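You operate a simulated robot arm through the tools that you are given. There is no shell and no other tool. Be economical: measure what you need, move in short steps, check, and stop when the job is done.

You are at the controls of a simulated two-armed robot. One attempt, no reset.

Task
Set the hose block on the clip mat, hold it, tighten its clip with the hex key, tray it again.
Fine: on the mat before the hold; the key goes back in its stand, the block into the hose tray after the tightening.

It is judged by the outcome, as a careful person would: the job done as asked, and still so three seconds after it is handed in. It fails if anything else is knocked over, pushed out of place, dropped, spilled or broken.

Robot
Two 7-joint arms with two-finger parallel grippers on one trunk, on a base that drives. Base frame: it is fixed to the floor where the robot stands at the start and does not move with it; the origin is under the middle of the robot, x ahead of it, y to its left, z up. Lengths are in mm, angles in rad, forces in N, time in s.
The left shoulder is at the start at [70, 133, 1251], the right one opposite. With the tool pointing down near the work surface each hand reaches from about 100 to 640 mm from the robot's upright axis, wherever it stands, measured 20 degrees to its own side. Places, roughly: clip mat top [400, -100, 800]; hose clip screw [500, 100, 900]; hose tray [500, 100, 900]; key stand [600, -200, 900]. Payload 1.57 kg a hand.
The tool frame of a hand sits at the grasp point between the pads (the TCP): z along the fingers, y along the line on which they close. The tips reach 30 mm beyond it. The gripper opens to 80 mm. The fingers are 17 mm wide and 12 mm thick; the gripper's body (40 by 82 mm) begins 80 mm behind the TCP.
Orientation is told as [roll, pitch, yaw] about the base's x, y, z axes, in that order, counted from this pose: with the fingers straight down and closing along the base's y, the tool's x points along the base's -x, its y along +y and its z along -z.

Tools
- The arms move only by the tool send_rows. It takes "left_rows", "right_rows" or both (then of equal length, played together; a hand with none holds still); each is a list of rows, each an object (a shift or turn left out is 0, a gripper value left out holds the last) with "rotation": the turn, a rotation vector about the tool's x, y, z in rad, a list of three; "translation": the shift along the tool's x, y, z in mm, a list of three; "jaw": the opening in per cent of the stroke, from 0 (shut) to 100 (fully open). In form: [{"rotation": [wx, wy, wz], "translation": [tx, ty, tz], "jaw": jaw}, ...]. A call has 1 to 10 rows; each row shifts and turns the commanded pose from where the row before left it, along the tool's axes as they then stand. A row lasts 0.2 s, in which the tool goes at most 50 mm and 0.15 rad; a call with a longer step from one row to the next is refused whole, and so is a gripper value outside its range. Where a pose cannot be reached the arm comes as near as it can. A force on the tool above 40 N (or 10 N above the force at the start of the call, whichever is more), or a blocked arm, ends the call early, and 0.2 s more pass. The fingers move at their own pace (about 153 mm/s each) and stop on an object; they squeeze with about 24 N. The grip force told is the motor's: it shows also when the fingers shut on nothing. Time passes only in rows, and 0.2 s behind the last, so rows that do not move let the fingers close. It gives the time, the measured TCP pose, the force on the tool (base axes), the opening and the grip force at its end, in the units of the frame above (readings bear some noise), with the torque about the TCP (base axes, N m) and any sound that the robot's microphone picked up.
- Cameras (640 x 400 px; columns grow to the right, rows downward): "scene" is now at [131.2, -21.7, 1472]; the picture's right is [-0.23, -0.97, 0.00], its down [-0.64, 0.15, -0.75] and it looks along [0.73, -0.18, -0.66] (base axes); focal length 271 px, centre (320, 200). "left" rides on the left gripper at [72, 7, -122] in its tool frame; the picture's right is [-0.09, 1.00, 0.00], its down [-0.84, -0.08, -0.54] and it looks along [-0.54, -0.05, 0.84] (tool axes); focal length 238 px, centre (320, 200). "right" rides on the right gripper at [72, -7, -122] in its tool frame; the picture's right is [0.09, 1.00, 0.00], its down [-0.84, 0.08, -0.54] and it looks along [-0.54, 0.05, 0.84] (tool axes); focal length 238 px, centre (320, 200). There is no depth. A picture from a camera that has moved, and an enlarged one, comes with that camera's place and axes in the base frame and with its lens.
- camera(camera): a new picture of that camera. No time passes.
- raise_lower(by): slides the trunk up (or, below 0, down) by that many mm; the arms and the scene camera ride with it, the base frame stays. It gives what a move gives, with no picture.
- steer(legs): drives the robot by 1 to 6 legs, each [ahead, left, turn to the left] in mm, mm and rad, along the robot's own axes; the way and the turn of a leg run together, so that a leg with both is an arc; at most 1500 mm and 3.142 rad a leg. The arms and the cameras ride along, it lands a little off, and it stops where it bumps. It gives what a move gives.
- turn_head(pan, tilt): turns the head with the scene camera to pan (to the left, within 1.501 rad either way) and tilt (down, from -0.506 to 1.204), counted from straight ahead of the robot. It gives what a move gives.
- inspect(camera, box): a new picture of the part [left, top, right, bottom] of that camera's present view, enlarged. No time passes.
- close_job(): hands the job in; it is judged then, once.

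Go step by step. Nothing tells you exact positions but the pictures and the camera data: compare them with the known pose of the tool, close in by small moves and look again before you grip or let go. The budget is 120 turns and 92 pictures, counting those below and the enlarged ones. Unless the task says otherwise, let go and move clear before handing in, and close with one line.

The tools are called after "Request:" as a command line: name --argument value ..., lists and objects as JSON in quotes. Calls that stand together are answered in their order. send_rows: Moves the arms, as the interface text tells. Its arguments: {"type":"object","properties":{"left_rows":{"type":"array","items":{"type":"object","properties":{"rotation":{"type":"array","items":{"type":"number"}},"translation":{"type":"array","items":{"type":"number"}},"jaw":{"type":"number"}}}},"right_rows":{"type":"array","items":{"type":"object","properties":{"rotation":{"type":"array","items":{"type":"number"}},"translation":{"type":"array","items":{"type":"number"}},"jaw":{"type":"number"}}}}},"required":[]} The other tools are called the same way: raise_lower (by) slides the trunk up or down; steer (legs) drives the base; turn_head (pan, tilt) turns the head that bears the scene camera; camera (camera) takes a picture; inspect (camera, box) takes an enlarged picture of a part of a camera's view; close_job () hands the job in.

At the start:

```text
time: 0.0
left_ee_pos: [439.3, 97.7, 1216.8]
left_tcp_rot: [0.0, -0.001, 0.002]
left_ft_force: [-1.1, -0.1, 0.7]
left_ft_torque: [-0.03, -0.02, 0.01]
left_finger_gap: 79.8
left_gripper_force: 0.0
right_ee_pos: [372.3, -198.2, 1303.8]
right_tcp_rot: [0.0, 0.001, 0.001]
right_ft_force: [-0.1, 0.9, 0.0]
right_ft_torque: [0.0, 0.02, 0.02]
right_finger_gap: 79.9
right_gripper_force: 0.3
trunk travel left (down, up): [-825.0, 115.0]
robot x, y, heading: [-2.2, 1.5, 0.001]
head pan, tilt: [-0.237, 0.719]
```

scene: 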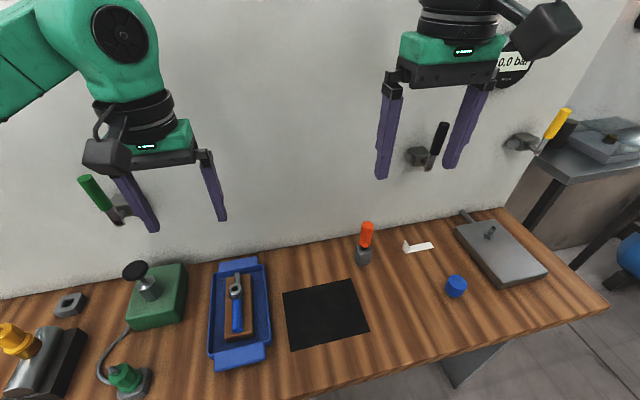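
right: 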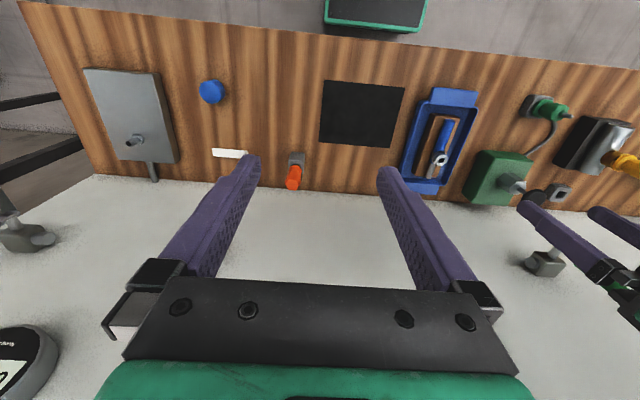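
left: 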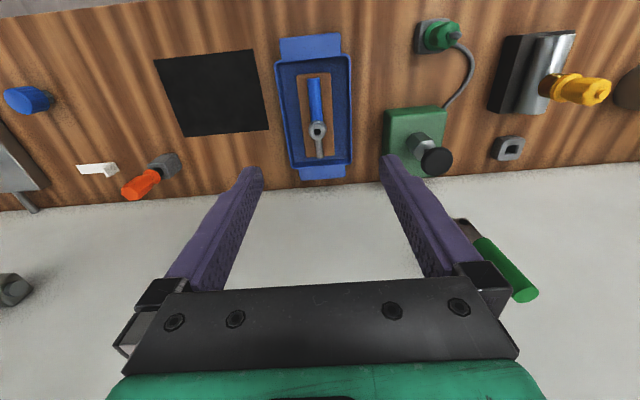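

The tray with the hose block sits left of the black mat, and the orange-handled key is in a stand behind the mat. I'll enlarge these to take positions.

Request:
inspect --camera "scene" --box '[190, 240, 390, 380]'

Request:
inspect --camera "scene" --box '[320, 200, 460, 290]'

Request:
inspect --camera "left" --box '[250, 20, 380, 200]'

```text
2.86 times, centred on (290, 310) of scene
camera zoom: at [131.2, -21.7, 1472.0], right [-0.23, -0.97, 0.0], down [-0.64, 0.15, -0.75], along [0.73, -0.18, -0.66], focal length 774 px, centre (406, -114)
```

zoom: 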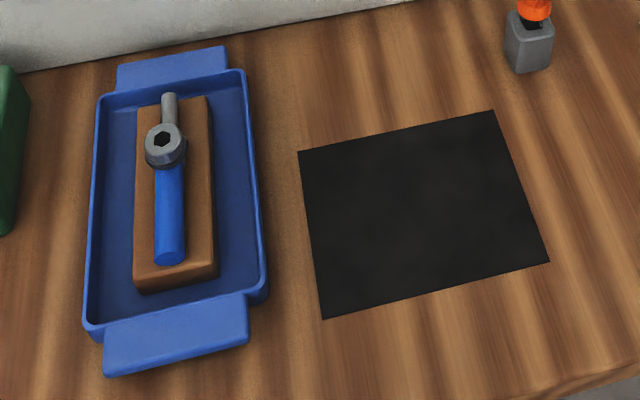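

```text
4.44 times, centred on (390, 245) of scene
camera zoom: at [131.2, -21.7, 1472.0], right [-0.23, -0.97, 0.0], down [-0.64, 0.15, -0.75], along [0.73, -0.18, -0.66], focal length 1204 px, centre (9, 0)
```

zoom: 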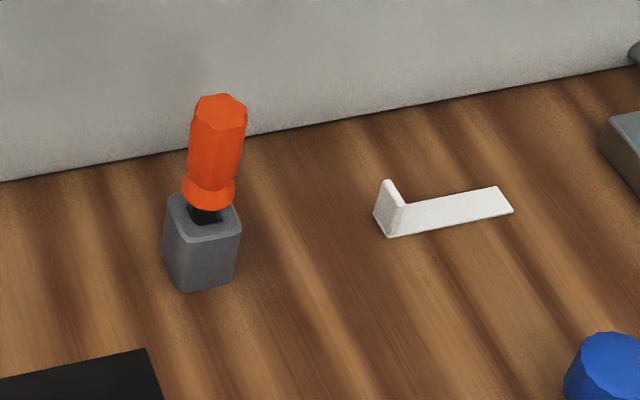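

```text
2.22 times, centred on (315, 110) of left
camera zoom: at [367.3, 106.5, 1338.1], right [0.09, 1.0, 0.0], down [0.84, -0.08, 0.54], along [0.54, -0.05, -0.84], focal length 530 px, centre (331, 400)
```

zoom: 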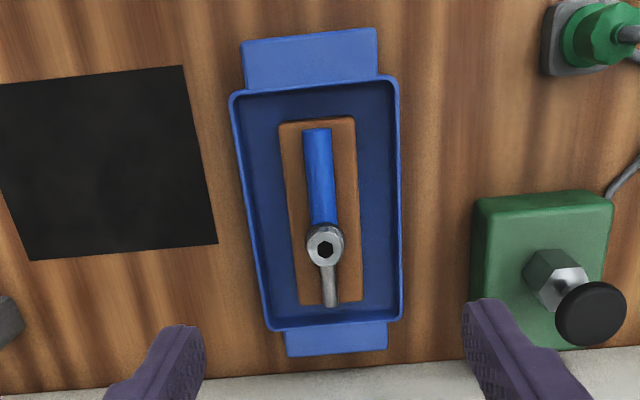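

Measured: the block is about 147 x 60 mm, centred near (479, 88), lying along x. The mat centre is near (428, -103), and the key handle is near (550, -244) at z 905-991. I'll bring both hands to hover for a closer look.

Request:
send_rows --left_rows '[{"translation": [-5, -1.2, 26], "jaw": 100}, {"translation": [-5, -1.2, 26]}, {"translation": [-5, -1.2, 26]}, {"translation": [-5, -1.2, 26]}, {"translation": [-5, -1.2, 26]}, {"translation": [-5, -1.2, 26]}, {"translation": [-5, -1.2, 26]}, {"translation": [-5, -1.2, 26]}]' --right_rows '[{"translation": [-22, -6, 27], "jaw": 100}, {"translation": [-22, -6, 27]}, {"translation": [-22, -6, 27]}, {"translation": [-22, -6, 27]}, {"translation": [-22, -6, 27]}, {"translation": [-22, -6, 27]}, {"translation": [-22, -6, 27]}, {"translation": [-22, -6, 20]}]'

Request:
camera --camera "left"

Request:
camera --camera "right"

Request:
camera --camera "scene"

```text
time: 1.8
left_ee_pos: [480.4, 88.8, 1007.9]
left_tcp_rot: [0.001, 0.002, 0.002]
left_ft_force: [0.8, -0.2, 0.4]
left_ft_torque: [0.01, 0.04, 0.01]
left_finger_gap: 80.0
left_gripper_force: 0.0
right_ee_pos: [553.9, -245.6, 1093.7]
right_tcp_rot: [0.002, 0.001, -0.003]
right_ft_force: [0.2, -0.2, -1.0]
right_ft_torque: [0.01, 0.02, -0.02]
right_finger_gap: 79.9
right_gripper_force: 0.1
trunk travel left (down, up): [-825.0, 115.0]
robot x, y, heading: [-0.4, 2.2, 0.0]
head pan, tilt: [-0.237, 0.719]
```

```text
85 pictures are left
camera left: at [407.7, 96.7, 1129.3], right [0.09, 1.0, 0.0], down [0.84, -0.08, 0.54], along [0.54, -0.05, -0.84], focal length 238 px, centre (320, 200)
```

left: 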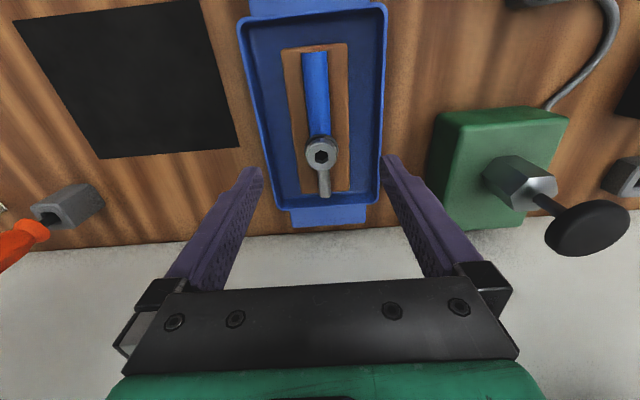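

```text
84 pictures are left
camera right: at [482.0, -252.4, 1215.4], right [-0.09, 1.0, 0.0], down [0.84, 0.08, 0.54], along [0.54, 0.05, -0.84], focal length 238 px, centre (320, 200)
```

right: 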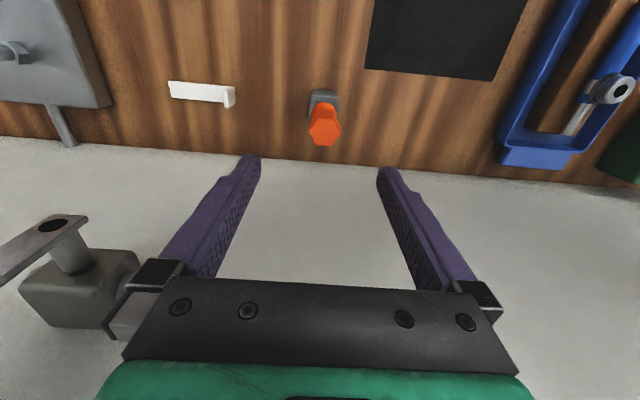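

```text
83 pictures are left
camera scene: at [134.4, -22.2, 1471.8], right [-0.23, -0.97, 0.0], down [-0.64, 0.15, -0.75], along [0.73, -0.18, -0.66], focal length 271 px, centre (320, 200)
```

scene: 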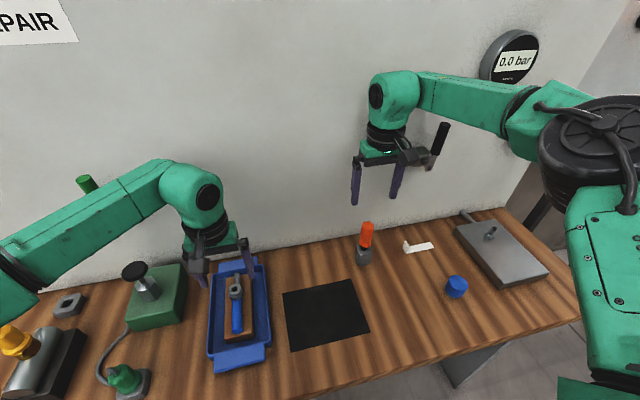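

The hover views agree with my estimates. I need the block's thickness and the tray clearance, so I'll zoom in further.

Request:
inspect --camera "left" --box '[230, 0, 400, 240]'

Request:
inspect --camera "scene" --box '[200, 290, 280, 370]'

Request:
inspect --camera "right" --box '[280, 70, 360, 150]'

```text
1.67 times, centred on (315, 120) of left
camera zoom: at [407.7, 96.7, 1129.3], right [0.09, 1.0, 0.0], down [0.84, -0.08, 0.54], along [0.54, -0.05, -0.84], focal length 397 px, centre (328, 333)
```

zoom: 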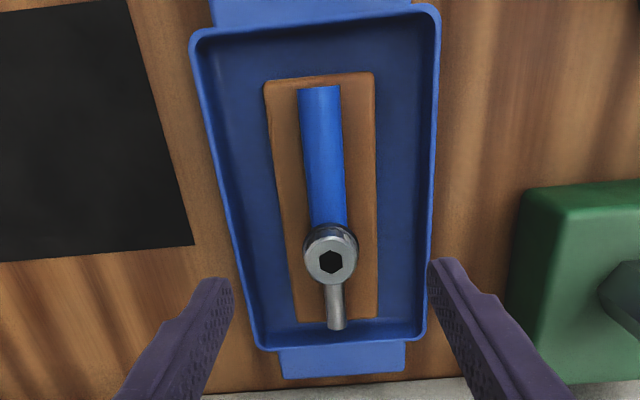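

```text
5.00 times, centred on (240, 330) of scene
camera zoom: at [134.4, -22.2, 1471.8], right [-0.23, -0.97, 0.0], down [-0.64, 0.15, -0.75], along [0.73, -0.18, -0.66], focal length 1355 px, centre (720, -450)
```

zoom: 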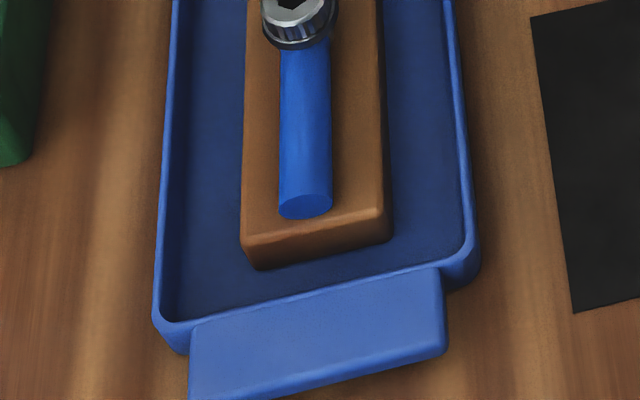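

```text
5.00 times, centred on (320, 110) of right
camera zoom: at [482.0, -252.4, 1215.4], right [-0.09, 1.0, 0.0], down [0.84, 0.08, 0.54], along [0.54, 0.05, -0.84], focal length 1192 px, centre (320, 650)
```

zoom: 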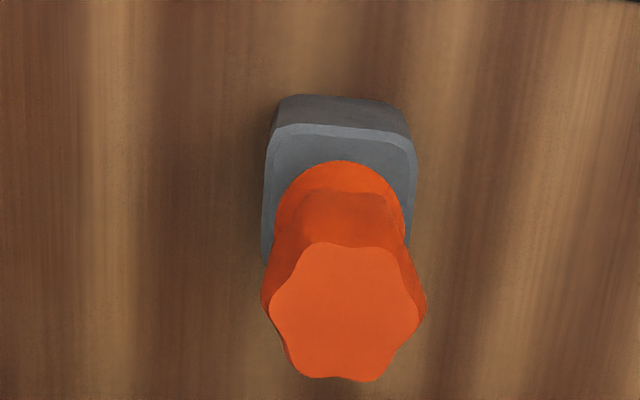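

The block is about 18 mm thick with its top near z 880, and the screw is near (501, 90, 905). I'll lower the left hand around the block's middle and check before gripping.

Request:
send_rows --left_rows '[{"translation": [-0.6, 0.3, 18], "jaw": 97}, {"translation": [-0.6, 0.3, 18]}, {"translation": [-0.6, 0.3, 18]}, {"translation": [-0.6, 0.3, 18]}, {"translation": [-0.6, 0.3, 18]}]'

Request:
camera --camera "left"

Request:
inspect --camera "scene" --box '[180, 240, 300, 360]'

```text
time: 3.0
left_ee_pos: [482.2, 91.6, 918.4]
left_tcp_rot: [0.0, -0.001, 0.002]
left_ft_force: [1.0, -0.2, 0.0]
left_ft_torque: [0.03, 0.0, 0.03]
left_finger_gap: 77.8
left_gripper_force: 0.0
right_ee_pos: [551.2, -244.9, 1095.2]
right_tcp_rot: [-0.001, 0.0, -0.002]
right_ft_force: [-0.1, 0.2, 0.0]
right_ft_torque: [-0.01, 0.03, -0.01]
right_finger_gap: 80.0
right_gripper_force: 0.1
trunk travel left (down, up): [-825.0, 115.0]
robot x, y, heading: [-0.2, -2.0, -0.003]
head pan, tilt: [-0.237, 0.719]
```

```text
79 pictures are left
camera left: at [411.3, 99.9, 1038.9], right [0.09, 1.0, 0.0], down [0.84, -0.08, 0.54], along [0.54, -0.05, -0.84], focal length 238 px, centre (320, 200)
```

left: 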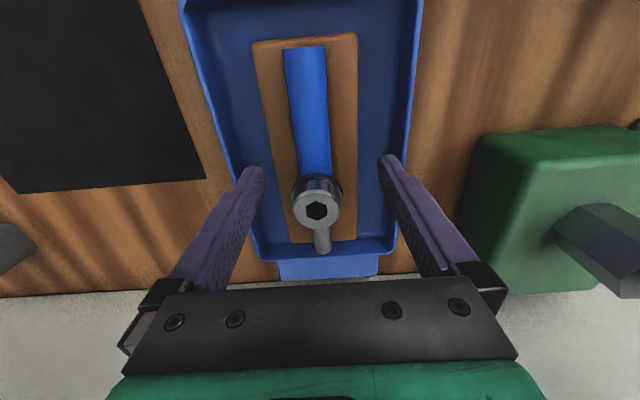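

```text
3.33 times, centred on (240, 300) of scene
camera zoom: at [132.1, -21.7, 1471.9], right [-0.23, -0.97, 0.0], down [-0.64, 0.15, -0.75], along [0.73, -0.18, -0.66], focal length 903 px, centre (587, -133)
```

zoom: 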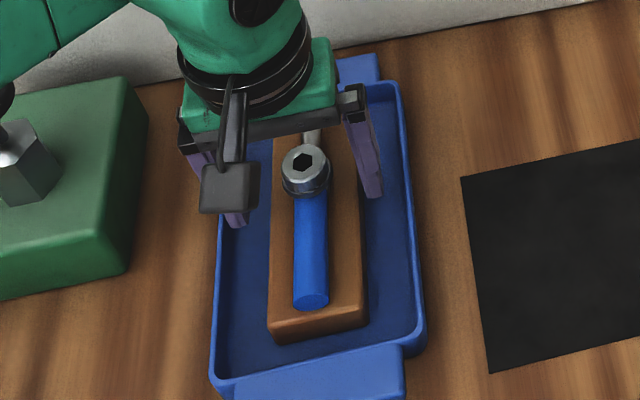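

The block sits about 3 mm to the right of the finger midline. I'll correct for that, go down to about z 895 and close.

Request:
send_rows --left_rows '[{"translation": [0, -1.5, 8]}, {"translation": [0, -1.5, 8]}, {"translation": [0, 0, 7]}, {"jaw": 0}, {}, {}]'

Request:
camera --camera "left"

```text
time: 4.4
left_ee_pos: [482.3, 87.2, 894.1]
left_tcp_rot: [0.0, -0.002, 0.001]
left_ft_force: [0.8, 0.8, 0.5]
left_ft_torque: [0.12, -0.32, 0.08]
left_finger_gap: 59.8
left_gripper_force: 24.0
right_ee_pos: [551.1, -245.3, 1095.0]
right_tcp_rot: [-0.001, -0.002, -0.002]
right_ft_force: [-0.7, 0.2, 0.5]
right_ft_torque: [0.0, -0.01, 0.0]
right_finger_gap: 80.0
right_gripper_force: 0.0
trunk travel left (down, up): [-825.0, 115.0]
robot x, y, heading: [-1.8, -0.9, 0.002]
head pan, tilt: [-0.237, 0.719]
```

```text
77 pictures are left
camera left: at [410.1, 95.7, 1015.3], right [0.09, 1.0, 0.0], down [0.84, -0.08, 0.54], along [0.54, -0.05, -0.84], focal length 238 px, centre (320, 200)
```

left: 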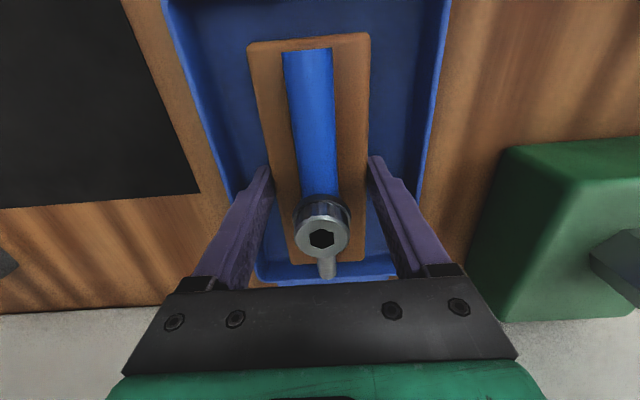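

Gripped with a 59.8 mm gap. I'll lift straight up 90 mm and check that the block stays level.

Request:
send_rows --left_rows '[{"translation": [0, 0, -8]}, {"translation": [0, 0, -12]}, {"translation": [0, 0, -20]}, {"translation": [0, 0, -25]}, {"translation": [0, 0, -25]}, {}]'

Request:
camera --camera "left"

Request:
inspect --camera "scene" --box '[180, 220, 320, 360]'

```text
time: 5.8
left_ee_pos: [484.3, 87.0, 981.7]
left_tcp_rot: [0.002, 0.0, 0.001]
left_ft_force: [0.4, 0.3, -5.1]
left_ft_torque: [0.0, -0.01, 0.02]
left_finger_gap: 59.8
left_gripper_force: 23.5
right_ee_pos: [551.3, -245.2, 1095.5]
right_tcp_rot: [0.0, 0.0, 0.0]
right_ft_force: [0.4, 0.6, -0.3]
right_ft_torque: [0.03, 0.0, 0.03]
right_finger_gap: 80.1
right_gripper_force: 0.1
trunk travel left (down, up): [-825.0, 115.0]
robot x, y, heading: [-1.2, -2.2, 0.004]
head pan, tilt: [-0.237, 0.719]
```

```text
76 pictures are left
camera left: at [412.6, 95.2, 1103.9], right [0.09, 1.0, 0.0], down [0.84, -0.08, 0.54], along [0.54, -0.05, -0.84], focal length 238 px, centre (320, 200)
```

left: 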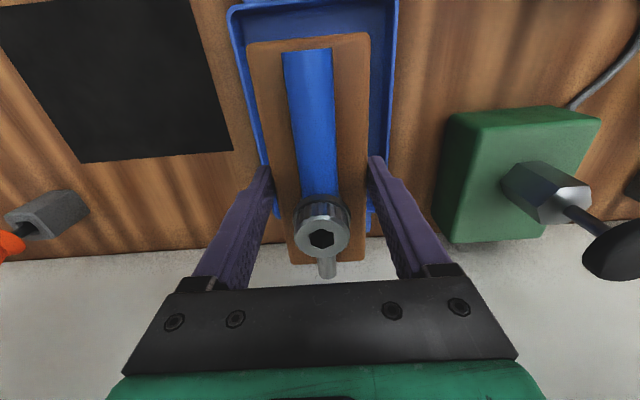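

```text
2.86 times, centred on (250, 290) of scene
camera zoom: at [132.4, -21.5, 1471.9], right [-0.23, -0.97, 0.0], down [-0.64, 0.15, -0.75], along [0.73, -0.18, -0.66], focal length 774 px, centre (520, -57)
```

zoom: 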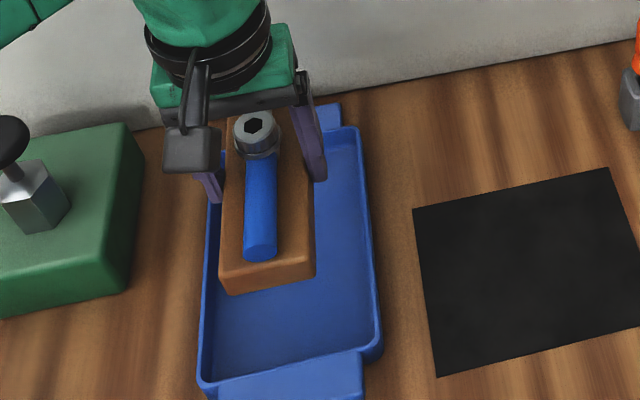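

The block is level and held firmly, weighing about 5 N. I'll carry it over the mat, then turn it a quarter turn so its length lies along the mat's long side.

Request:
send_rows --left_rows '[{"translation": [8, -25, 0]}, {"translation": [12, -40, 0]}, {"translation": [12, -40, 0]}, {"translation": [12, -40, 0]}, {"translation": [12, -40, 0]}, {}]'

Request:
send_rows --left_rows '[{"rotation": [0, 0, 0.1428]}, {"rotation": [0, 0, 0.1428]}, {"rotation": [0, 0, 0.1428]}, {"rotation": [0, 0, 0.1428]}, {"rotation": [0, 0, 0.1428]}, {"rotation": [0, 0, 0.1428]}]'

Request:
camera --camera "scene"

```text
time: 7.2
left_ee_pos: [429.3, -98.6, 985.3]
left_tcp_rot: [-0.001, -0.001, 0.003]
left_ft_force: [0.5, 0.2, -4.2]
left_ft_torque: [0.0, 0.02, 0.0]
left_finger_gap: 59.7
left_gripper_force: 24.6
right_ee_pos: [551.5, -243.8, 1095.3]
right_tcp_rot: [-0.001, 0.002, -0.002]
right_ft_force: [0.3, 0.5, -0.6]
right_ft_torque: [0.0, 0.0, 0.05]
right_finger_gap: 80.0
right_gripper_force: 0.1
trunk travel left (down, up): [-825.0, 115.0]
robot x, y, heading: [1.3, -2.6, -0.004]
head pan, tilt: [-0.237, 0.719]
```

```text
time: 8.6
left_ee_pos: [427.1, -98.6, 985.8]
left_tcp_rot: [0.0, 0.0, -0.858]
left_ft_force: [0.8, -0.5, -4.5]
left_ft_torque: [-0.01, -0.02, -0.02]
left_finger_gap: 60.0
left_gripper_force: 24.2
right_ee_pos: [551.8, -246.5, 1095.7]
right_tcp_rot: [0.0, -0.001, -0.002]
right_ft_force: [-0.4, 0.3, 0.5]
right_ft_torque: [0.04, 0.03, 0.0]
right_finger_gap: 80.0
right_gripper_force: 0.0
trunk travel left (down, up): [-825.0, 115.0]
robot x, y, heading: [1.9, -2.1, -0.002]
head pan, tilt: [-0.237, 0.719]
```

```text
74 pictures are left
camera scene: at [132.1, -21.9, 1471.9], right [-0.23, -0.97, 0.0], down [-0.64, 0.15, -0.75], along [0.73, -0.18, -0.66], focal length 271 px, centre (320, 200)
```

scene: 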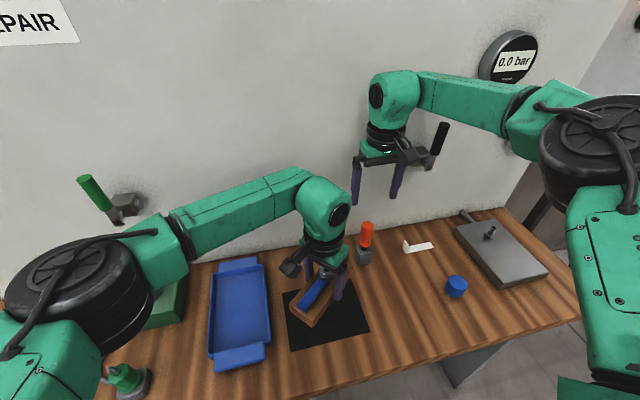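

The rotation is going as planned, so I'll finish the quarter turn and lower most of the way.

Request:
send_rows --left_rows '[{"rotation": [0, 0, 0.1428]}, {"rotation": [0, 0, 0.1428]}, {"rotation": [0, 0, 0.1428]}, {"rotation": [0, 0, 0.1428]}, {"rotation": [0, 0, 0.1428]}, {"translation": [0, 0, 20]}, {"translation": [0, 0, 20]}, {"translation": [0, 0, 20]}, {}]'

Request:
inspect --camera "scene" --box '[250, 210, 410, 370]'

Request:
camera --camera "left"

```text
time: 10.6
left_ee_pos: [428.0, -97.8, 966.5]
left_tcp_rot: [0.001, 0.0, -0.943]
left_ft_force: [-0.4, -0.2, -4.6]
left_ft_torque: [0.01, -0.03, 0.03]
left_finger_gap: 59.8
left_gripper_force: 23.7
left hand out of reach, approached as far as the arm can: row 1, 2, 3, 4, 5, 7, 8
right_ee_pos: [552.1, -245.6, 1094.4]
right_tcp_rot: [0.0, 0.0, -0.002]
right_ft_force: [0.3, -0.6, 0.7]
right_ft_torque: [0.03, 0.02, 0.0]
right_finger_gap: 80.1
right_gripper_force: 0.1
trunk travel left (down, up): [-825.0, 115.0]
robot x, y, heading: [-1.6, -1.9, -0.003]
head pan, tilt: [-0.237, 0.719]
```

```text
2.50 times, centred on (330, 290) of scene
camera zoom: at [132.2, -22.1, 1471.9], right [-0.23, -0.97, 0.0], down [-0.64, 0.15, -0.75], along [0.73, -0.18, -0.66], focal length 678 px, centre (295, -25)
```

zoom: 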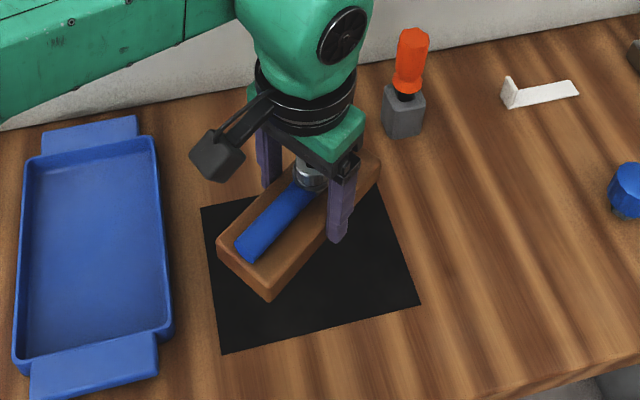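

```text
72 pictures are left
camera left: at [390.1, -34.6, 1088.0], right [0.86, 0.51, 0.0], down [0.43, -0.72, 0.54], along [0.28, -0.47, -0.84], focal length 238 px, centre (320, 200)
```

left: 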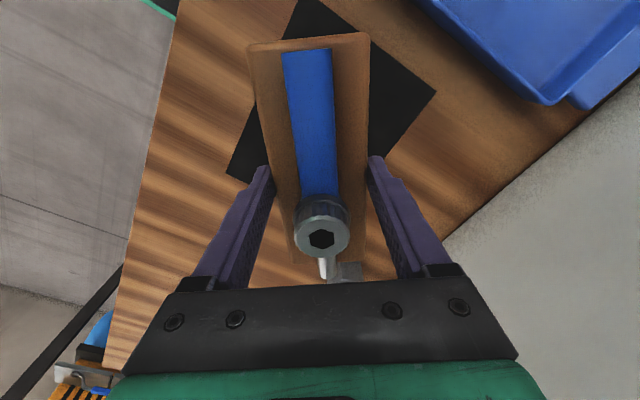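

The left wrist reaches its limit at a yaw of about -0.94. The block still fits within the mat at about -0.88, so I'll back the command off to there and see where it settles.

Request:
send_rows --left_rows '[{"rotation": [0, 0, -0.138]}, {"rotation": [0, 0, -0.138]}, {"rotation": [0, 0, -0.138]}, {"rotation": [0, 0, -0.138]}, {"rotation": [0, 0, -0.138]}, {}]'

```text
time: 12.0
left_ee_pos: [426.7, -97.1, 967.0]
left_tcp_rot: [0.0, -0.001, -0.249]
left_ft_force: [-0.1, -0.2, -3.6]
left_ft_torque: [0.02, -0.02, 0.0]
left_finger_gap: 60.1
left_gripper_force: 24.1
right_ee_pos: [551.1, -245.7, 1093.8]
right_tcp_rot: [-0.001, 0.001, -0.001]
right_ft_force: [-0.6, 0.2, 0.7]
right_ft_torque: [0.02, 0.04, -0.02]
right_finger_gap: 80.1
right_gripper_force: 0.0
trunk travel left (down, up): [-825.0, 115.0]
robot x, y, heading: [0.4, 0.8, 0.003]
head pan, tilt: [-0.237, 0.719]
```

The command clips at the limit, which is useful. I'll lower first and then turn, to find the limit at working height.

Request:
send_rows --left_rows '[{"translation": [0, 0, 20]}, {"translation": [0, 0, 20]}, {"translation": [0, 0, 17]}, {"rotation": [0, 0, 0.13]}, {"rotation": [0, 0, 0.13]}, {"rotation": [0, 0, 0.13]}, {"rotation": [0, 0, 0.13]}, {"rotation": [0, 0, 0.1]}, {}]'

```text
time: 14.0
left_ee_pos: [427.3, -97.0, 909.8]
left_tcp_rot: [0.001, -0.001, -0.874]
left_ft_force: [-0.3, -0.4, -4.5]
left_ft_torque: [0.03, -0.01, 0.0]
left_finger_gap: 59.8
left_gripper_force: 23.9
right_ee_pos: [551.3, -246.2, 1095.0]
right_tcp_rot: [0.001, 0.001, -0.001]
right_ft_force: [-0.3, 0.3, -0.8]
right_ft_torque: [0.02, 0.01, -0.04]
right_finger_gap: 80.0
right_gripper_force: 0.0
trunk travel left (down, up): [-825.0, 115.0]
robot x, y, heading: [0.9, -1.5, 0.002]
head pan, tilt: [-0.237, 0.719]
```

The block is now at yaw -0.874 over the mat at z 910. I'll centre it and lower until it touches.

Request:
send_rows --left_rows '[{"translation": [-7.7, -3.2, 0]}, {"translation": [0, 0, 8]}, {"translation": [0, 0, 6]}, {}]'

Request:
inspect --camera "scene" --box '[250, 210, 410, 370]'

Request:
camera --camera "left"

```text
time: 15.0
left_ee_pos: [429.6, -103.8, 895.8]
left_tcp_rot: [0.002, -0.001, -0.871]
left_ft_force: [-0.3, -0.8, -4.8]
left_ft_torque: [-0.02, 0.03, 0.03]
left_finger_gap: 59.7
left_gripper_force: 24.1
right_ee_pos: [550.7, -245.6, 1094.8]
right_tcp_rot: [-0.001, 0.0, -0.002]
right_ft_force: [-0.6, -0.6, 0.4]
right_ft_torque: [-0.01, -0.03, 0.02]
right_finger_gap: 80.1
right_gripper_force: 0.1
trunk travel left (down, up): [-825.0, 115.0]
robot x, y, heading: [1.2, -2.1, -0.005]
head pan, tilt: [-0.237, 0.719]
```

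```text
2.50 times, centred on (330, 290) of scene
camera zoom: at [132.0, -22.2, 1471.9], right [-0.23, -0.97, 0.0], down [-0.64, 0.15, -0.75], along [0.73, -0.18, -0.66], focal length 678 px, centre (295, -25)
```

zoom: 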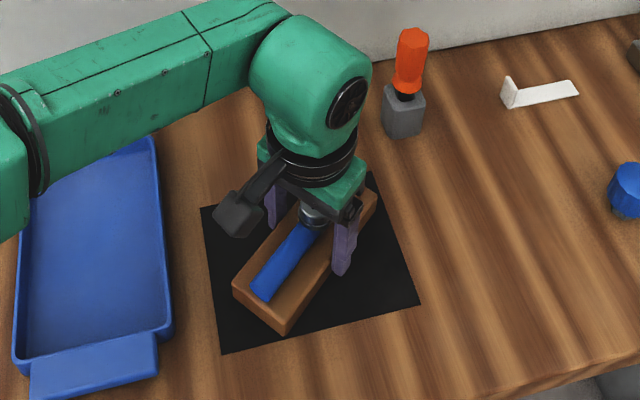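

```text
70 pictures are left
camera left: at [388.1, -43.6, 1017.4], right [0.82, 0.57, 0.0], down [0.48, -0.69, 0.54], along [0.31, -0.44, -0.84], focal length 238 px, centre (320, 200)
```

left: 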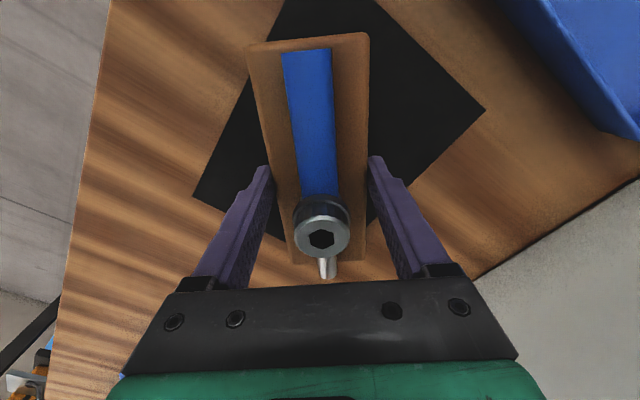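

The block is over the mat with a few millimetres to go. I'll lower in small steps until the force shows contact.

Request:
send_rows --left_rows '[{"translation": [0, 0, 3]}, {"translation": [0, 0, 2]}, {"translation": [0, 0, 1]}, {}]'

```text
time: 16.0
left_ee_pos: [428.5, -104.5, 890.3]
left_tcp_rot: [0.001, -0.002, -0.872]
left_ft_force: [0.4, 0.1, -4.5]
left_ft_torque: [0.01, -0.02, -0.01]
left_finger_gap: 59.5
left_gripper_force: 23.9
right_ee_pos: [551.8, -246.0, 1093.4]
right_tcp_rot: [0.0, 0.0, -0.002]
right_ft_force: [0.1, 0.9, -1.5]
right_ft_torque: [0.01, 0.02, 0.0]
right_finger_gap: 79.9
right_gripper_force: 0.1
trunk travel left (down, up): [-825.0, 115.0]
robot x, y, heading: [-1.3, 1.4, 0.004]
head pan, tilt: [-0.237, 0.719]
```

Request:
send_rows --left_rows '[{"translation": [0, 0, 1.2]}, {"translation": [0, 0, 1.2]}, {}]'

```text
time: 16.8
left_ee_pos: [428.2, -106.6, 888.4]
left_tcp_rot: [0.0, -0.002, -0.873]
left_ft_force: [-0.4, -1.9, -4.9]
left_ft_torque: [0.0, -0.04, -0.02]
left_finger_gap: 60.1
left_gripper_force: 24.6
right_ee_pos: [551.6, -245.2, 1094.6]
right_tcp_rot: [0.0, 0.001, -0.002]
right_ft_force: [0.3, -0.1, 0.0]
right_ft_torque: [-0.01, -0.01, 0.02]
right_finger_gap: 79.8
right_gripper_force: 0.0
trunk travel left (down, up): [-825.0, 115.0]
robot x, y, heading: [1.1, 0.5, -0.003]
head pan, tilt: [-0.237, 0.719]
```

There is still no contact, so I'll keep lowering in 1.2 mm steps.

Request:
send_rows --left_rows '[{"translation": [0, 0, 1.2]}, {"translation": [0, 0, 1.2]}, {}]'

```text
time: 17.6
left_ee_pos: [428.8, -106.1, 888.0]
left_tcp_rot: [0.001, -0.001, -0.871]
left_ft_force: [2.5, -0.4, 2.6]
left_ft_torque: [0.21, 0.38, -0.07]
left_finger_gap: 59.8
left_gripper_force: 24.5
left hand out of reach, approached as far as the arm can: row 1
right_ee_pos: [549.7, -245.8, 1094.8]
right_tcp_rot: [-0.001, 0.0, -0.002]
right_ft_force: [0.4, 1.2, 0.0]
right_ft_torque: [0.01, -0.05, -0.01]
right_finger_gap: 80.0
right_gripper_force: 0.1
trunk travel left (down, up): [-825.0, 115.0]
robot x, y, heading: [-2.1, 0.2, 0.003]
head pan, tilt: [-0.237, 0.719]
```

The mat is now carrying the block. I'll release, then lift straight up clear of it.

Request:
send_rows --left_rows '[{"jaw": 97}, {}, {"translation": [0, 0, -15]}, {"translation": [0, 0, -20]}, {"translation": [0, 0, -20]}, {}]'

Request:
camera --camera "left"

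Request:
inspect --camera "scene" --box '[250, 210, 410, 370]'

```text
time: 19.0
left_ee_pos: [428.9, -107.2, 944.3]
left_tcp_rot: [0.002, -0.002, -0.872]
left_ft_force: [0.1, 0.8, -0.2]
left_ft_torque: [0.03, 0.0, 0.0]
left_finger_gap: 77.5
left_gripper_force: 0.1
right_ee_pos: [550.4, -246.6, 1094.8]
right_tcp_rot: [0.0, 0.001, -0.002]
right_ft_force: [0.1, 0.4, 0.1]
right_ft_torque: [-0.01, 0.01, 0.01]
right_finger_gap: 80.1
right_gripper_force: 0.1
trunk travel left (down, up): [-825.0, 115.0]
robot x, y, heading: [-1.6, -1.8, 0.001]
head pan, tilt: [-0.237, 0.719]
```

```text
69 pictures are left
camera left: at [387.7, -45.3, 1066.0], right [0.82, 0.57, 0.0], down [0.48, -0.69, 0.54], along [0.31, -0.45, -0.84], focal length 238 px, centre (320, 200)
```

left: 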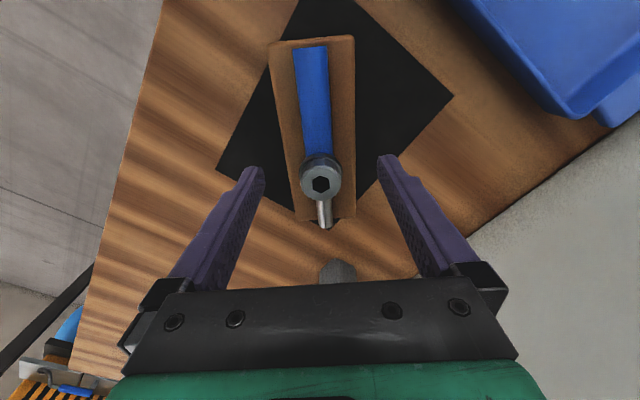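

```text
2.50 times, centred on (330, 290) of scene
camera zoom: at [131.3, -21.8, 1472.0], right [-0.23, -0.97, 0.0], down [-0.64, 0.15, -0.75], along [0.73, -0.18, -0.66], focal length 678 px, centre (295, -25)
```

zoom: 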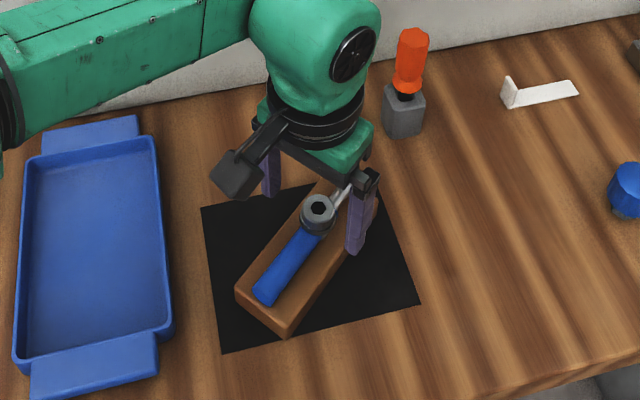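

I want to be sure of the block's footprint against the mat's far corner, so I'll move the left hand back along the block toward its hold end and look with the view less blocked.

Request:
inspect --camera "left" --box '[200, 20, 460, 240]'

Request:
inspect --camera "right" --box '[340, 0, 600, 160]'

```text
1.82 times, centred on (330, 130) of left
camera zoom: at [387.7, -45.3, 1066.0], right [0.82, 0.57, 0.0], down [0.48, -0.69, 0.54], along [0.31, -0.45, -0.84], focal length 433 px, centre (302, 327)
```

zoom: 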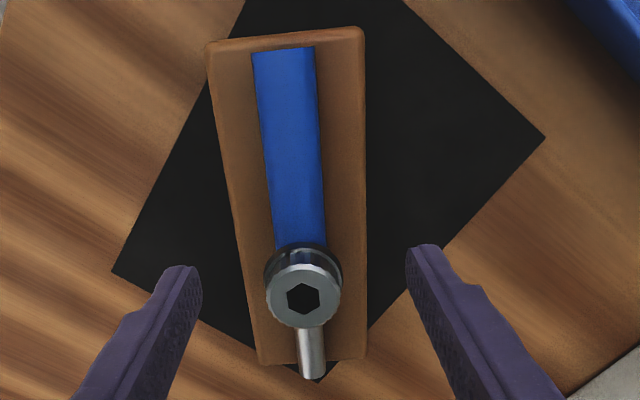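

```text
2.46 times, centred on (470, 80) of right
camera zoom: at [479.2, -252.0, 1216.8], right [-0.09, 1.0, 0.0], down [0.84, 0.08, 0.54], along [0.54, 0.05, -0.84], focal length 587 px, centre (-49, 495)
```

zoom: 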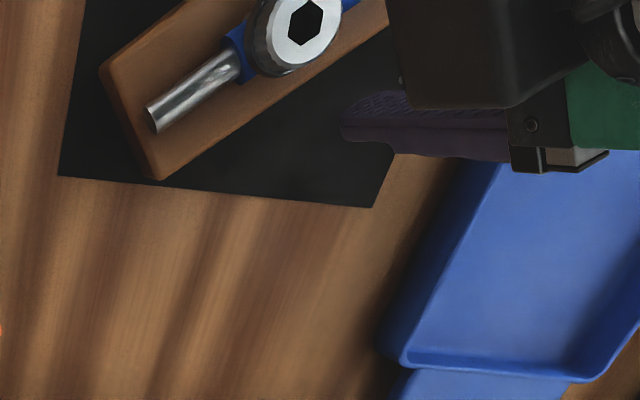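

Seen from the right camera, the block lies wholly on the mat. Three views put the screw near (436, -114.5, 915). I'll move the left hand to the hose's open end and tilt it back, so the right hand has room at the screw.

Request:
send_rows --left_rows '[{"translation": [23, 0, 0]}, {"translation": [23, 0, 0]}, {"translation": [22, 0, 0]}, {"rotation": [0, -0.12, 0]}, {"rotation": [0, -0.12, 0]}, {"rotation": [0, -0.12, 0]}, {}]'

Request:
camera --camera "left"

Request:
camera --camera "scene"

```text
time: 20.6
left_ee_pos: [383.2, -53.4, 943.9]
left_tcp_rot: [0.001, -0.363, -0.873]
left_ft_force: [0.7, -0.5, 0.3]
left_ft_torque: [-0.02, 0.04, 0.06]
left_finger_gap: 77.4
left_gripper_force: 0.2
right_ee_pos: [551.6, -245.0, 1094.6]
right_tcp_rot: [0.001, 0.001, -0.001]
right_ft_force: [0.3, 0.0, -0.8]
right_ft_torque: [-0.01, 0.0, 0.0]
right_finger_gap: 79.9
right_gripper_force: 0.0
trunk travel left (down, up): [-825.0, 115.0]
robot x, y, heading: [0.2, 1.6, -0.0]
head pan, tilt: [-0.237, 0.719]
```

```text
65 pictures are left
camera left: at [317.9, 37.3, 1031.8], right [0.82, 0.57, 0.03], down [0.32, -0.5, 0.8], along [0.48, -0.65, -0.59], focal length 238 px, centre (320, 200)
```

left: 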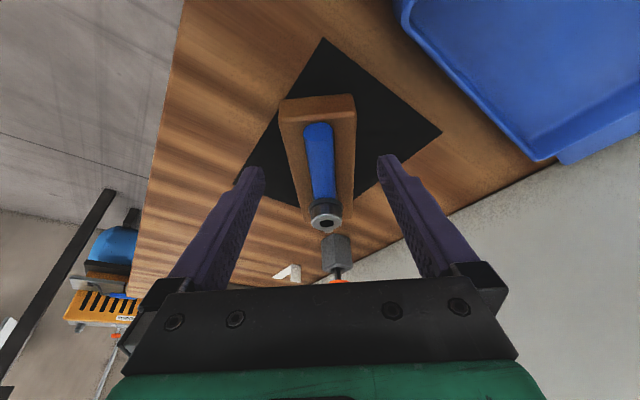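

```text
64 pictures are left
camera scene: at [131.4, -22.1, 1472.0], right [-0.23, -0.97, 0.0], down [-0.64, 0.15, -0.75], along [0.73, -0.18, -0.66], focal length 271 px, centre (320, 200)
```

scene: 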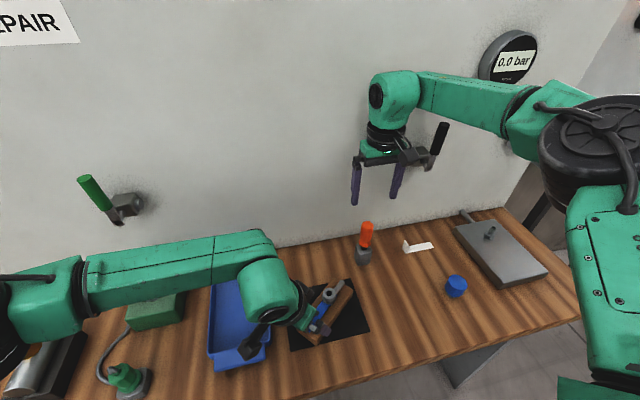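

The tilt was reached without trouble. I'll lower the left hand around the open end of the block, checking before I grip.

Request:
send_rows --left_rows '[{"translation": [4.5, 0, 11.7]}, {"translation": [4.5, 0, 11.7]}, {"translation": [4.5, 0, 11.7]}, {}]'

Request:
camera --camera "left"

Request:
camera --camera "scene"

```text
time: 21.6
left_ee_pos: [382.7, -51.0, 905.9]
left_tcp_rot: [0.002, -0.361, -0.872]
left_ft_force: [0.2, 0.0, 0.1]
left_ft_torque: [0.01, -0.02, 0.02]
left_finger_gap: 77.7
left_gripper_force: 0.0
right_ee_pos: [551.0, -244.5, 1094.2]
right_tcp_rot: [0.001, 0.001, -0.002]
right_ft_force: [-0.6, 0.7, 0.2]
right_ft_torque: [-0.01, -0.01, 0.06]
right_finger_gap: 80.1
right_gripper_force: 0.0
trunk travel left (down, up): [-825.0, 115.0]
robot x, y, heading: [-1.7, 4.3, 0.004]
head pan, tilt: [-0.237, 0.719]
```

```text
63 pictures are left
camera left: at [316.7, 38.3, 994.1], right [0.82, 0.57, 0.03], down [0.32, -0.5, 0.8], along [0.48, -0.65, -0.6], focal length 238 px, centre (320, 200)
```

left: 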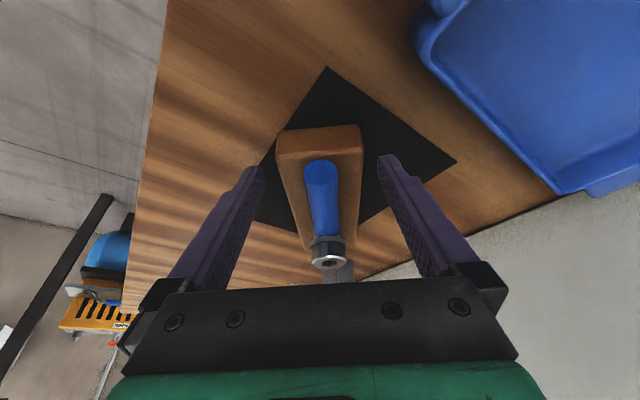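

```text
62 pictures are left
camera scene: at [131.2, -21.7, 1472.0], right [-0.23, -0.97, 0.0], down [-0.64, 0.15, -0.75], along [0.73, -0.18, -0.66], focal length 271 px, centre (320, 200)
```

scene: 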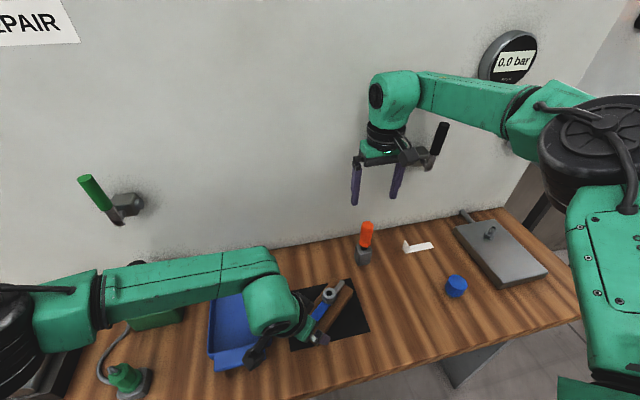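

The fingers straddle the block with room on both sides. I'll lower the last 12 mm and close to hold.

Request:
send_rows --left_rows '[{"translation": [2.1, 0, 5.6]}, {"translation": [2.1, 0, 5.6]}, {"jaw": 0}, {}, {}]'

Request:
inspect --camera "scene" --box '[250, 250, 390, 360]'

```text
time: 22.8
left_ee_pos: [383.3, -53.2, 893.8]
left_tcp_rot: [0.002, -0.361, -0.872]
left_ft_force: [1.7, 1.1, 1.5]
left_ft_torque: [0.18, -0.18, 0.05]
left_finger_gap: 59.8
left_gripper_force: 23.6
right_ee_pos: [551.2, -246.1, 1095.2]
right_tcp_rot: [0.001, 0.0, 0.0]
right_ft_force: [-0.4, 0.7, 0.5]
right_ft_torque: [-0.02, 0.01, -0.03]
right_finger_gap: 80.1
right_gripper_force: 0.0
trunk travel left (down, up): [-825.0, 115.0]
robot x, y, heading: [-1.0, -2.3, -0.003]
head pan, tilt: [-0.237, 0.719]
```

```text
3.64 times, centred on (320, 305) of scene
camera zoom: at [131.4, -21.6, 1472.0], right [-0.23, -0.97, 0.0], down [-0.64, 0.15, -0.75], along [0.73, -0.18, -0.66], focal length 986 px, centre (320, -182)
```

zoom: 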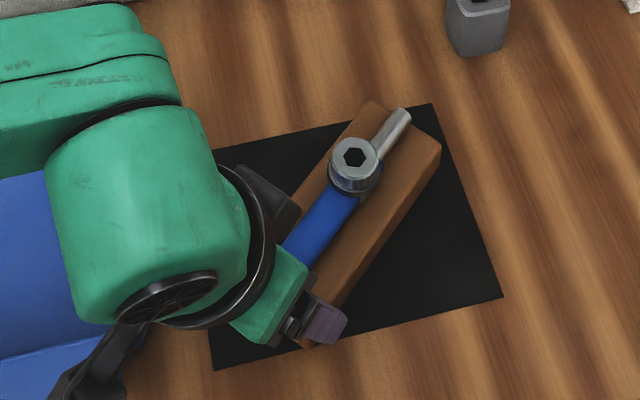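

The block is held on the mat. Next is the key: the handle's six lobes make ±30° the stable grip, so I'll turn the right hand to yaw +0.52, come down partway and check.

Request:
send_rows --right_rows '[{"translation": [1.8, 3.3, 0]}, {"rotation": [0, 0, -0.131]}, {"rotation": [0, 0, -0.131]}, {"rotation": [0, 0, -0.131]}, {"rotation": [0, 0, -0.131]}, {"translation": [0, 0, 20]}, {"translation": [0, 0, 20]}, {"translation": [0, 0, 20]}, {}]'

Request:
camera --camera "right"

Request:
camera --camera "scene"

```text
time: 24.8
left_ee_pos: [381.9, -52.8, 894.4]
left_tcp_rot: [0.001, -0.361, -0.872]
left_ft_force: [-0.6, 1.8, -0.1]
left_ft_torque: [0.03, 0.02, -0.03]
left_finger_gap: 59.8
left_gripper_force: 23.8
right_ee_pos: [451.2, -172.4, 1033.8]
right_tcp_rot: [-0.003, -0.002, 0.521]
right_ft_force: [-0.3, -0.1, -0.1]
right_ft_torque: [0.02, 0.01, 0.02]
right_finger_gap: 79.9
right_gripper_force: 0.0
right hand out of reach, approached as far as the arm can: row 2, 3, 4, 5
trunk travel left (down, up): [-825.0, 115.0]
robot x, y, heading: [1.4, -1.4, 0.0]
head pan, tilt: [-0.237, 0.719]
```

```text
60 pictures are left
camera right: at [391.8, -213.2, 1155.4], right [-0.58, 0.82, 0.0], down [0.69, 0.48, 0.54], along [0.45, 0.31, -0.84], focal length 238 px, centre (320, 200)
```

right: 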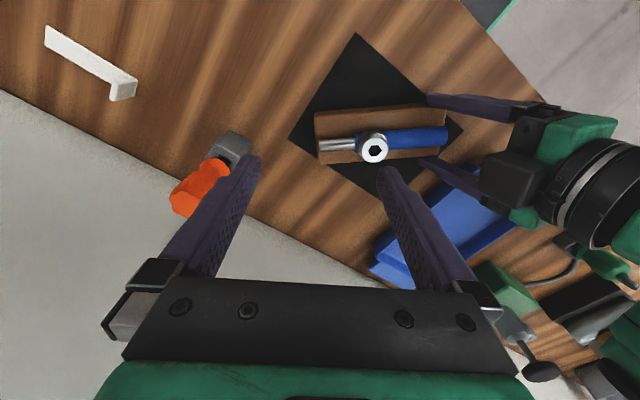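

```text
59 pictures are left
camera scene: at [130.9, -21.5, 1472.0], right [-0.23, -0.97, 0.0], down [-0.64, 0.15, -0.75], along [0.73, -0.18, -0.66], focal length 271 px, centre (320, 200)
```

scene: 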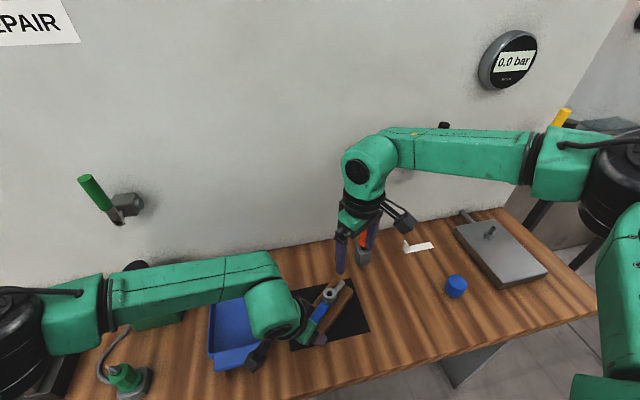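

The right hand can't reach positive yaw that far out, and the arm slid inward instead; the key still stands. I'll raise, turn to -0.52, and go back over the key.

Request:
send_rows --right_rows '[{"translation": [0, 0, -30]}, {"translation": [0, 0, -30]}, {"rotation": [0, 0, 0.1305]}, {"rotation": [0, 0, 0.1305]}, {"rotation": [0, 0, 0.1305]}, {"rotation": [0, 0, 0.1305]}, {"rotation": [0, 0, 0.1305]}, {"rotation": [0, 0, 0.1305]}, {"rotation": [0, 0, 0.1305]}, {"rotation": [0, 0, 0.1305]}]'

Request:
camera --camera "right"

```text
time: 27.0
left_ee_pos: [382.7, -53.9, 893.3]
left_tcp_rot: [0.002, -0.362, -0.875]
left_ft_force: [-1.4, -0.5, -0.5]
left_ft_torque: [-0.06, 0.07, -0.05]
left_finger_gap: 59.9
left_gripper_force: 23.8
right_ee_pos: [450.0, -172.5, 1094.0]
right_tcp_rot: [0.001, 0.0, -0.523]
right_ft_force: [-0.3, 0.4, -0.1]
right_ft_torque: [-0.05, 0.0, -0.02]
right_finger_gap: 80.0
right_gripper_force: 0.1
right hand out of reach, approached as far as the arm can: row 1
trunk travel left (down, up): [-825.0, 115.0]
robot x, y, heading: [-6.2, -1.2, 0.003]
head pan, tilt: [-0.237, 0.719]
```

```text
58 pictures are left
camera right: at [385.0, -140.7, 1215.8], right [0.42, 0.91, 0.0], down [0.76, -0.35, 0.54], along [0.49, -0.23, -0.84], focal length 238 px, centre (320, 200)
```

right: 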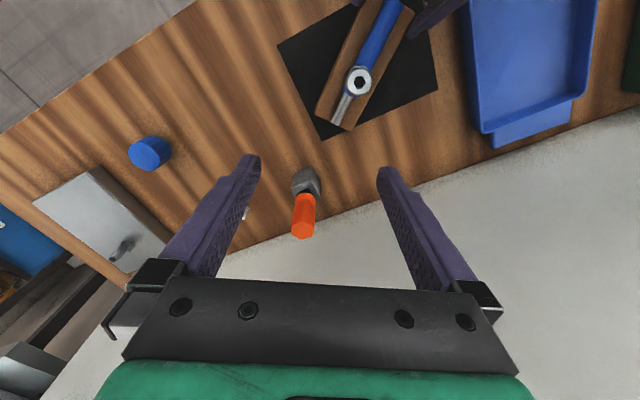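

Yaw -0.52 is reached and the key is untouched. I'll move over the key at this height and look.

Request:
send_rows --right_rows '[{"translation": [-30.2, -2.6, 0]}, {"translation": [-30.2, -2.6, 0]}, {"translation": [-30.2, -2.6, 0]}, {"translation": [-30.2, -2.6, 0]}, {}]'

Request:
inspect --camera "right" --box '[240, 50, 400, 180]'

```text
time: 28.2
left_ee_pos: [383.5, -53.3, 894.3]
left_tcp_rot: [0.002, -0.36, -0.874]
left_ft_force: [1.7, -1.0, 0.3]
left_ft_torque: [0.12, 0.23, 0.04]
left_finger_gap: 59.8
left_gripper_force: 23.8
right_ee_pos: [550.8, -243.6, 1094.4]
right_tcp_rot: [0.0, -0.001, -0.521]
right_ft_force: [-0.1, 0.8, 0.8]
right_ft_torque: [0.01, -0.03, -0.01]
right_finger_gap: 80.0
right_gripper_force: 0.0
trunk travel left (down, up): [-825.0, 115.0]
robot x, y, heading: [3.4, -1.3, 0.003]
head pan, tilt: [-0.237, 0.719]
```

```text
3.08 times, centred on (320, 115) of right
camera zoom: at [485.9, -212.8, 1214.5], right [0.42, 0.91, 0.0], down [0.76, -0.35, 0.54], along [0.49, -0.23, -0.84], focal length 733 px, centre (320, 462)
```

zoom: 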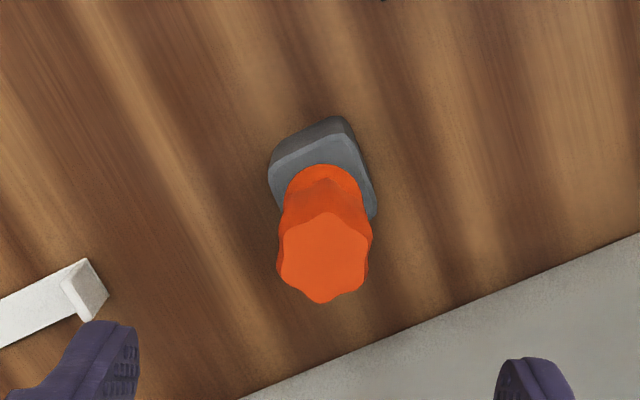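

The handle is centred under the hand, and its flat valleys now face the fingers. I'll descend to z 968 and check before closing.

Request:
send_rows --right_rows '[{"translation": [0, 0, 18]}, {"translation": [0, 0, 18]}, {"translation": [0, 0, 18]}, {"translation": [0, 0, 18]}, {"translation": [0, 0, 18]}, {"translation": [0, 0, 18]}, {"translation": [0, 0, 18]}, {}]'

Request:
camera --camera "right"

Request:
inspect --camera "scene" --box '[300, 170, 420, 290]'

```text
time: 30.0
left_ee_pos: [382.5, -53.5, 893.7]
left_tcp_rot: [0.002, -0.361, -0.873]
left_ft_force: [1.9, -1.7, 0.4]
left_ft_torque: [-0.03, -0.03, 0.05]
left_finger_gap: 60.0
left_gripper_force: 23.8
right_ee_pos: [526.2, -248.1, 979.3]
right_tcp_rot: [0.001, 0.001, -0.52]
right_ft_force: [-0.4, 0.2, 0.1]
right_ft_torque: [0.03, -0.01, 0.0]
right_finger_gap: 79.8
right_gripper_force: 0.2
right hand out of reach, approached as far as the arm can: row 4, 5, 6, 7
trunk travel left (down, up): [-825.0, 115.0]
robot x, y, heading: [2.3, -2.2, 0.004]
head pan, tilt: [-0.237, 0.719]
```

```text
56 pictures are left
camera right: at [460.8, -218.4, 1101.0], right [0.42, 0.91, 0.0], down [0.76, -0.35, 0.54], along [0.49, -0.22, -0.84], focal length 238 px, centre (320, 200)
```

right: 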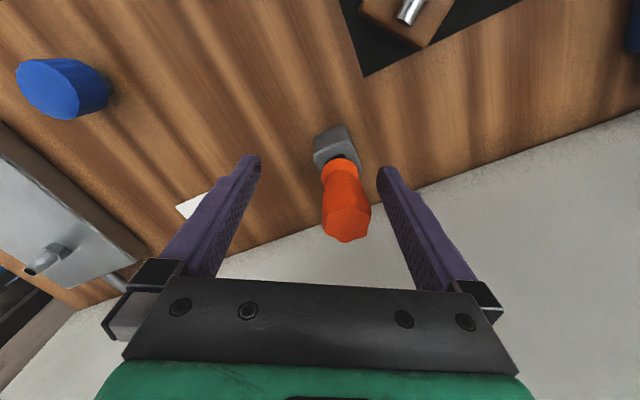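

```text
3.33 times, centred on (360, 230) of scene
camera zoom: at [131.6, -21.8, 1472.0], right [-0.23, -0.97, 0.0], down [-0.64, 0.15, -0.75], along [0.73, -0.18, -0.66], focal length 903 px, centre (187, 100)
```

zoom: 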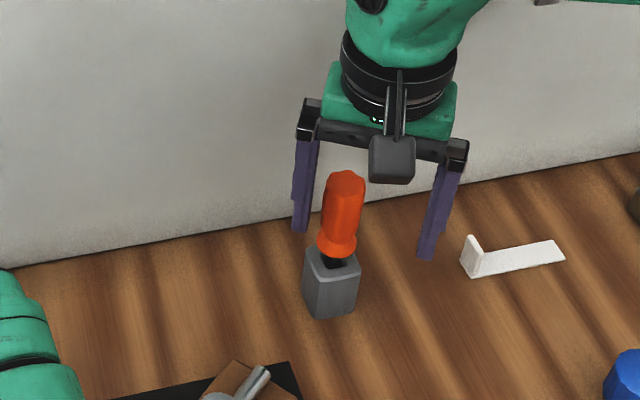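

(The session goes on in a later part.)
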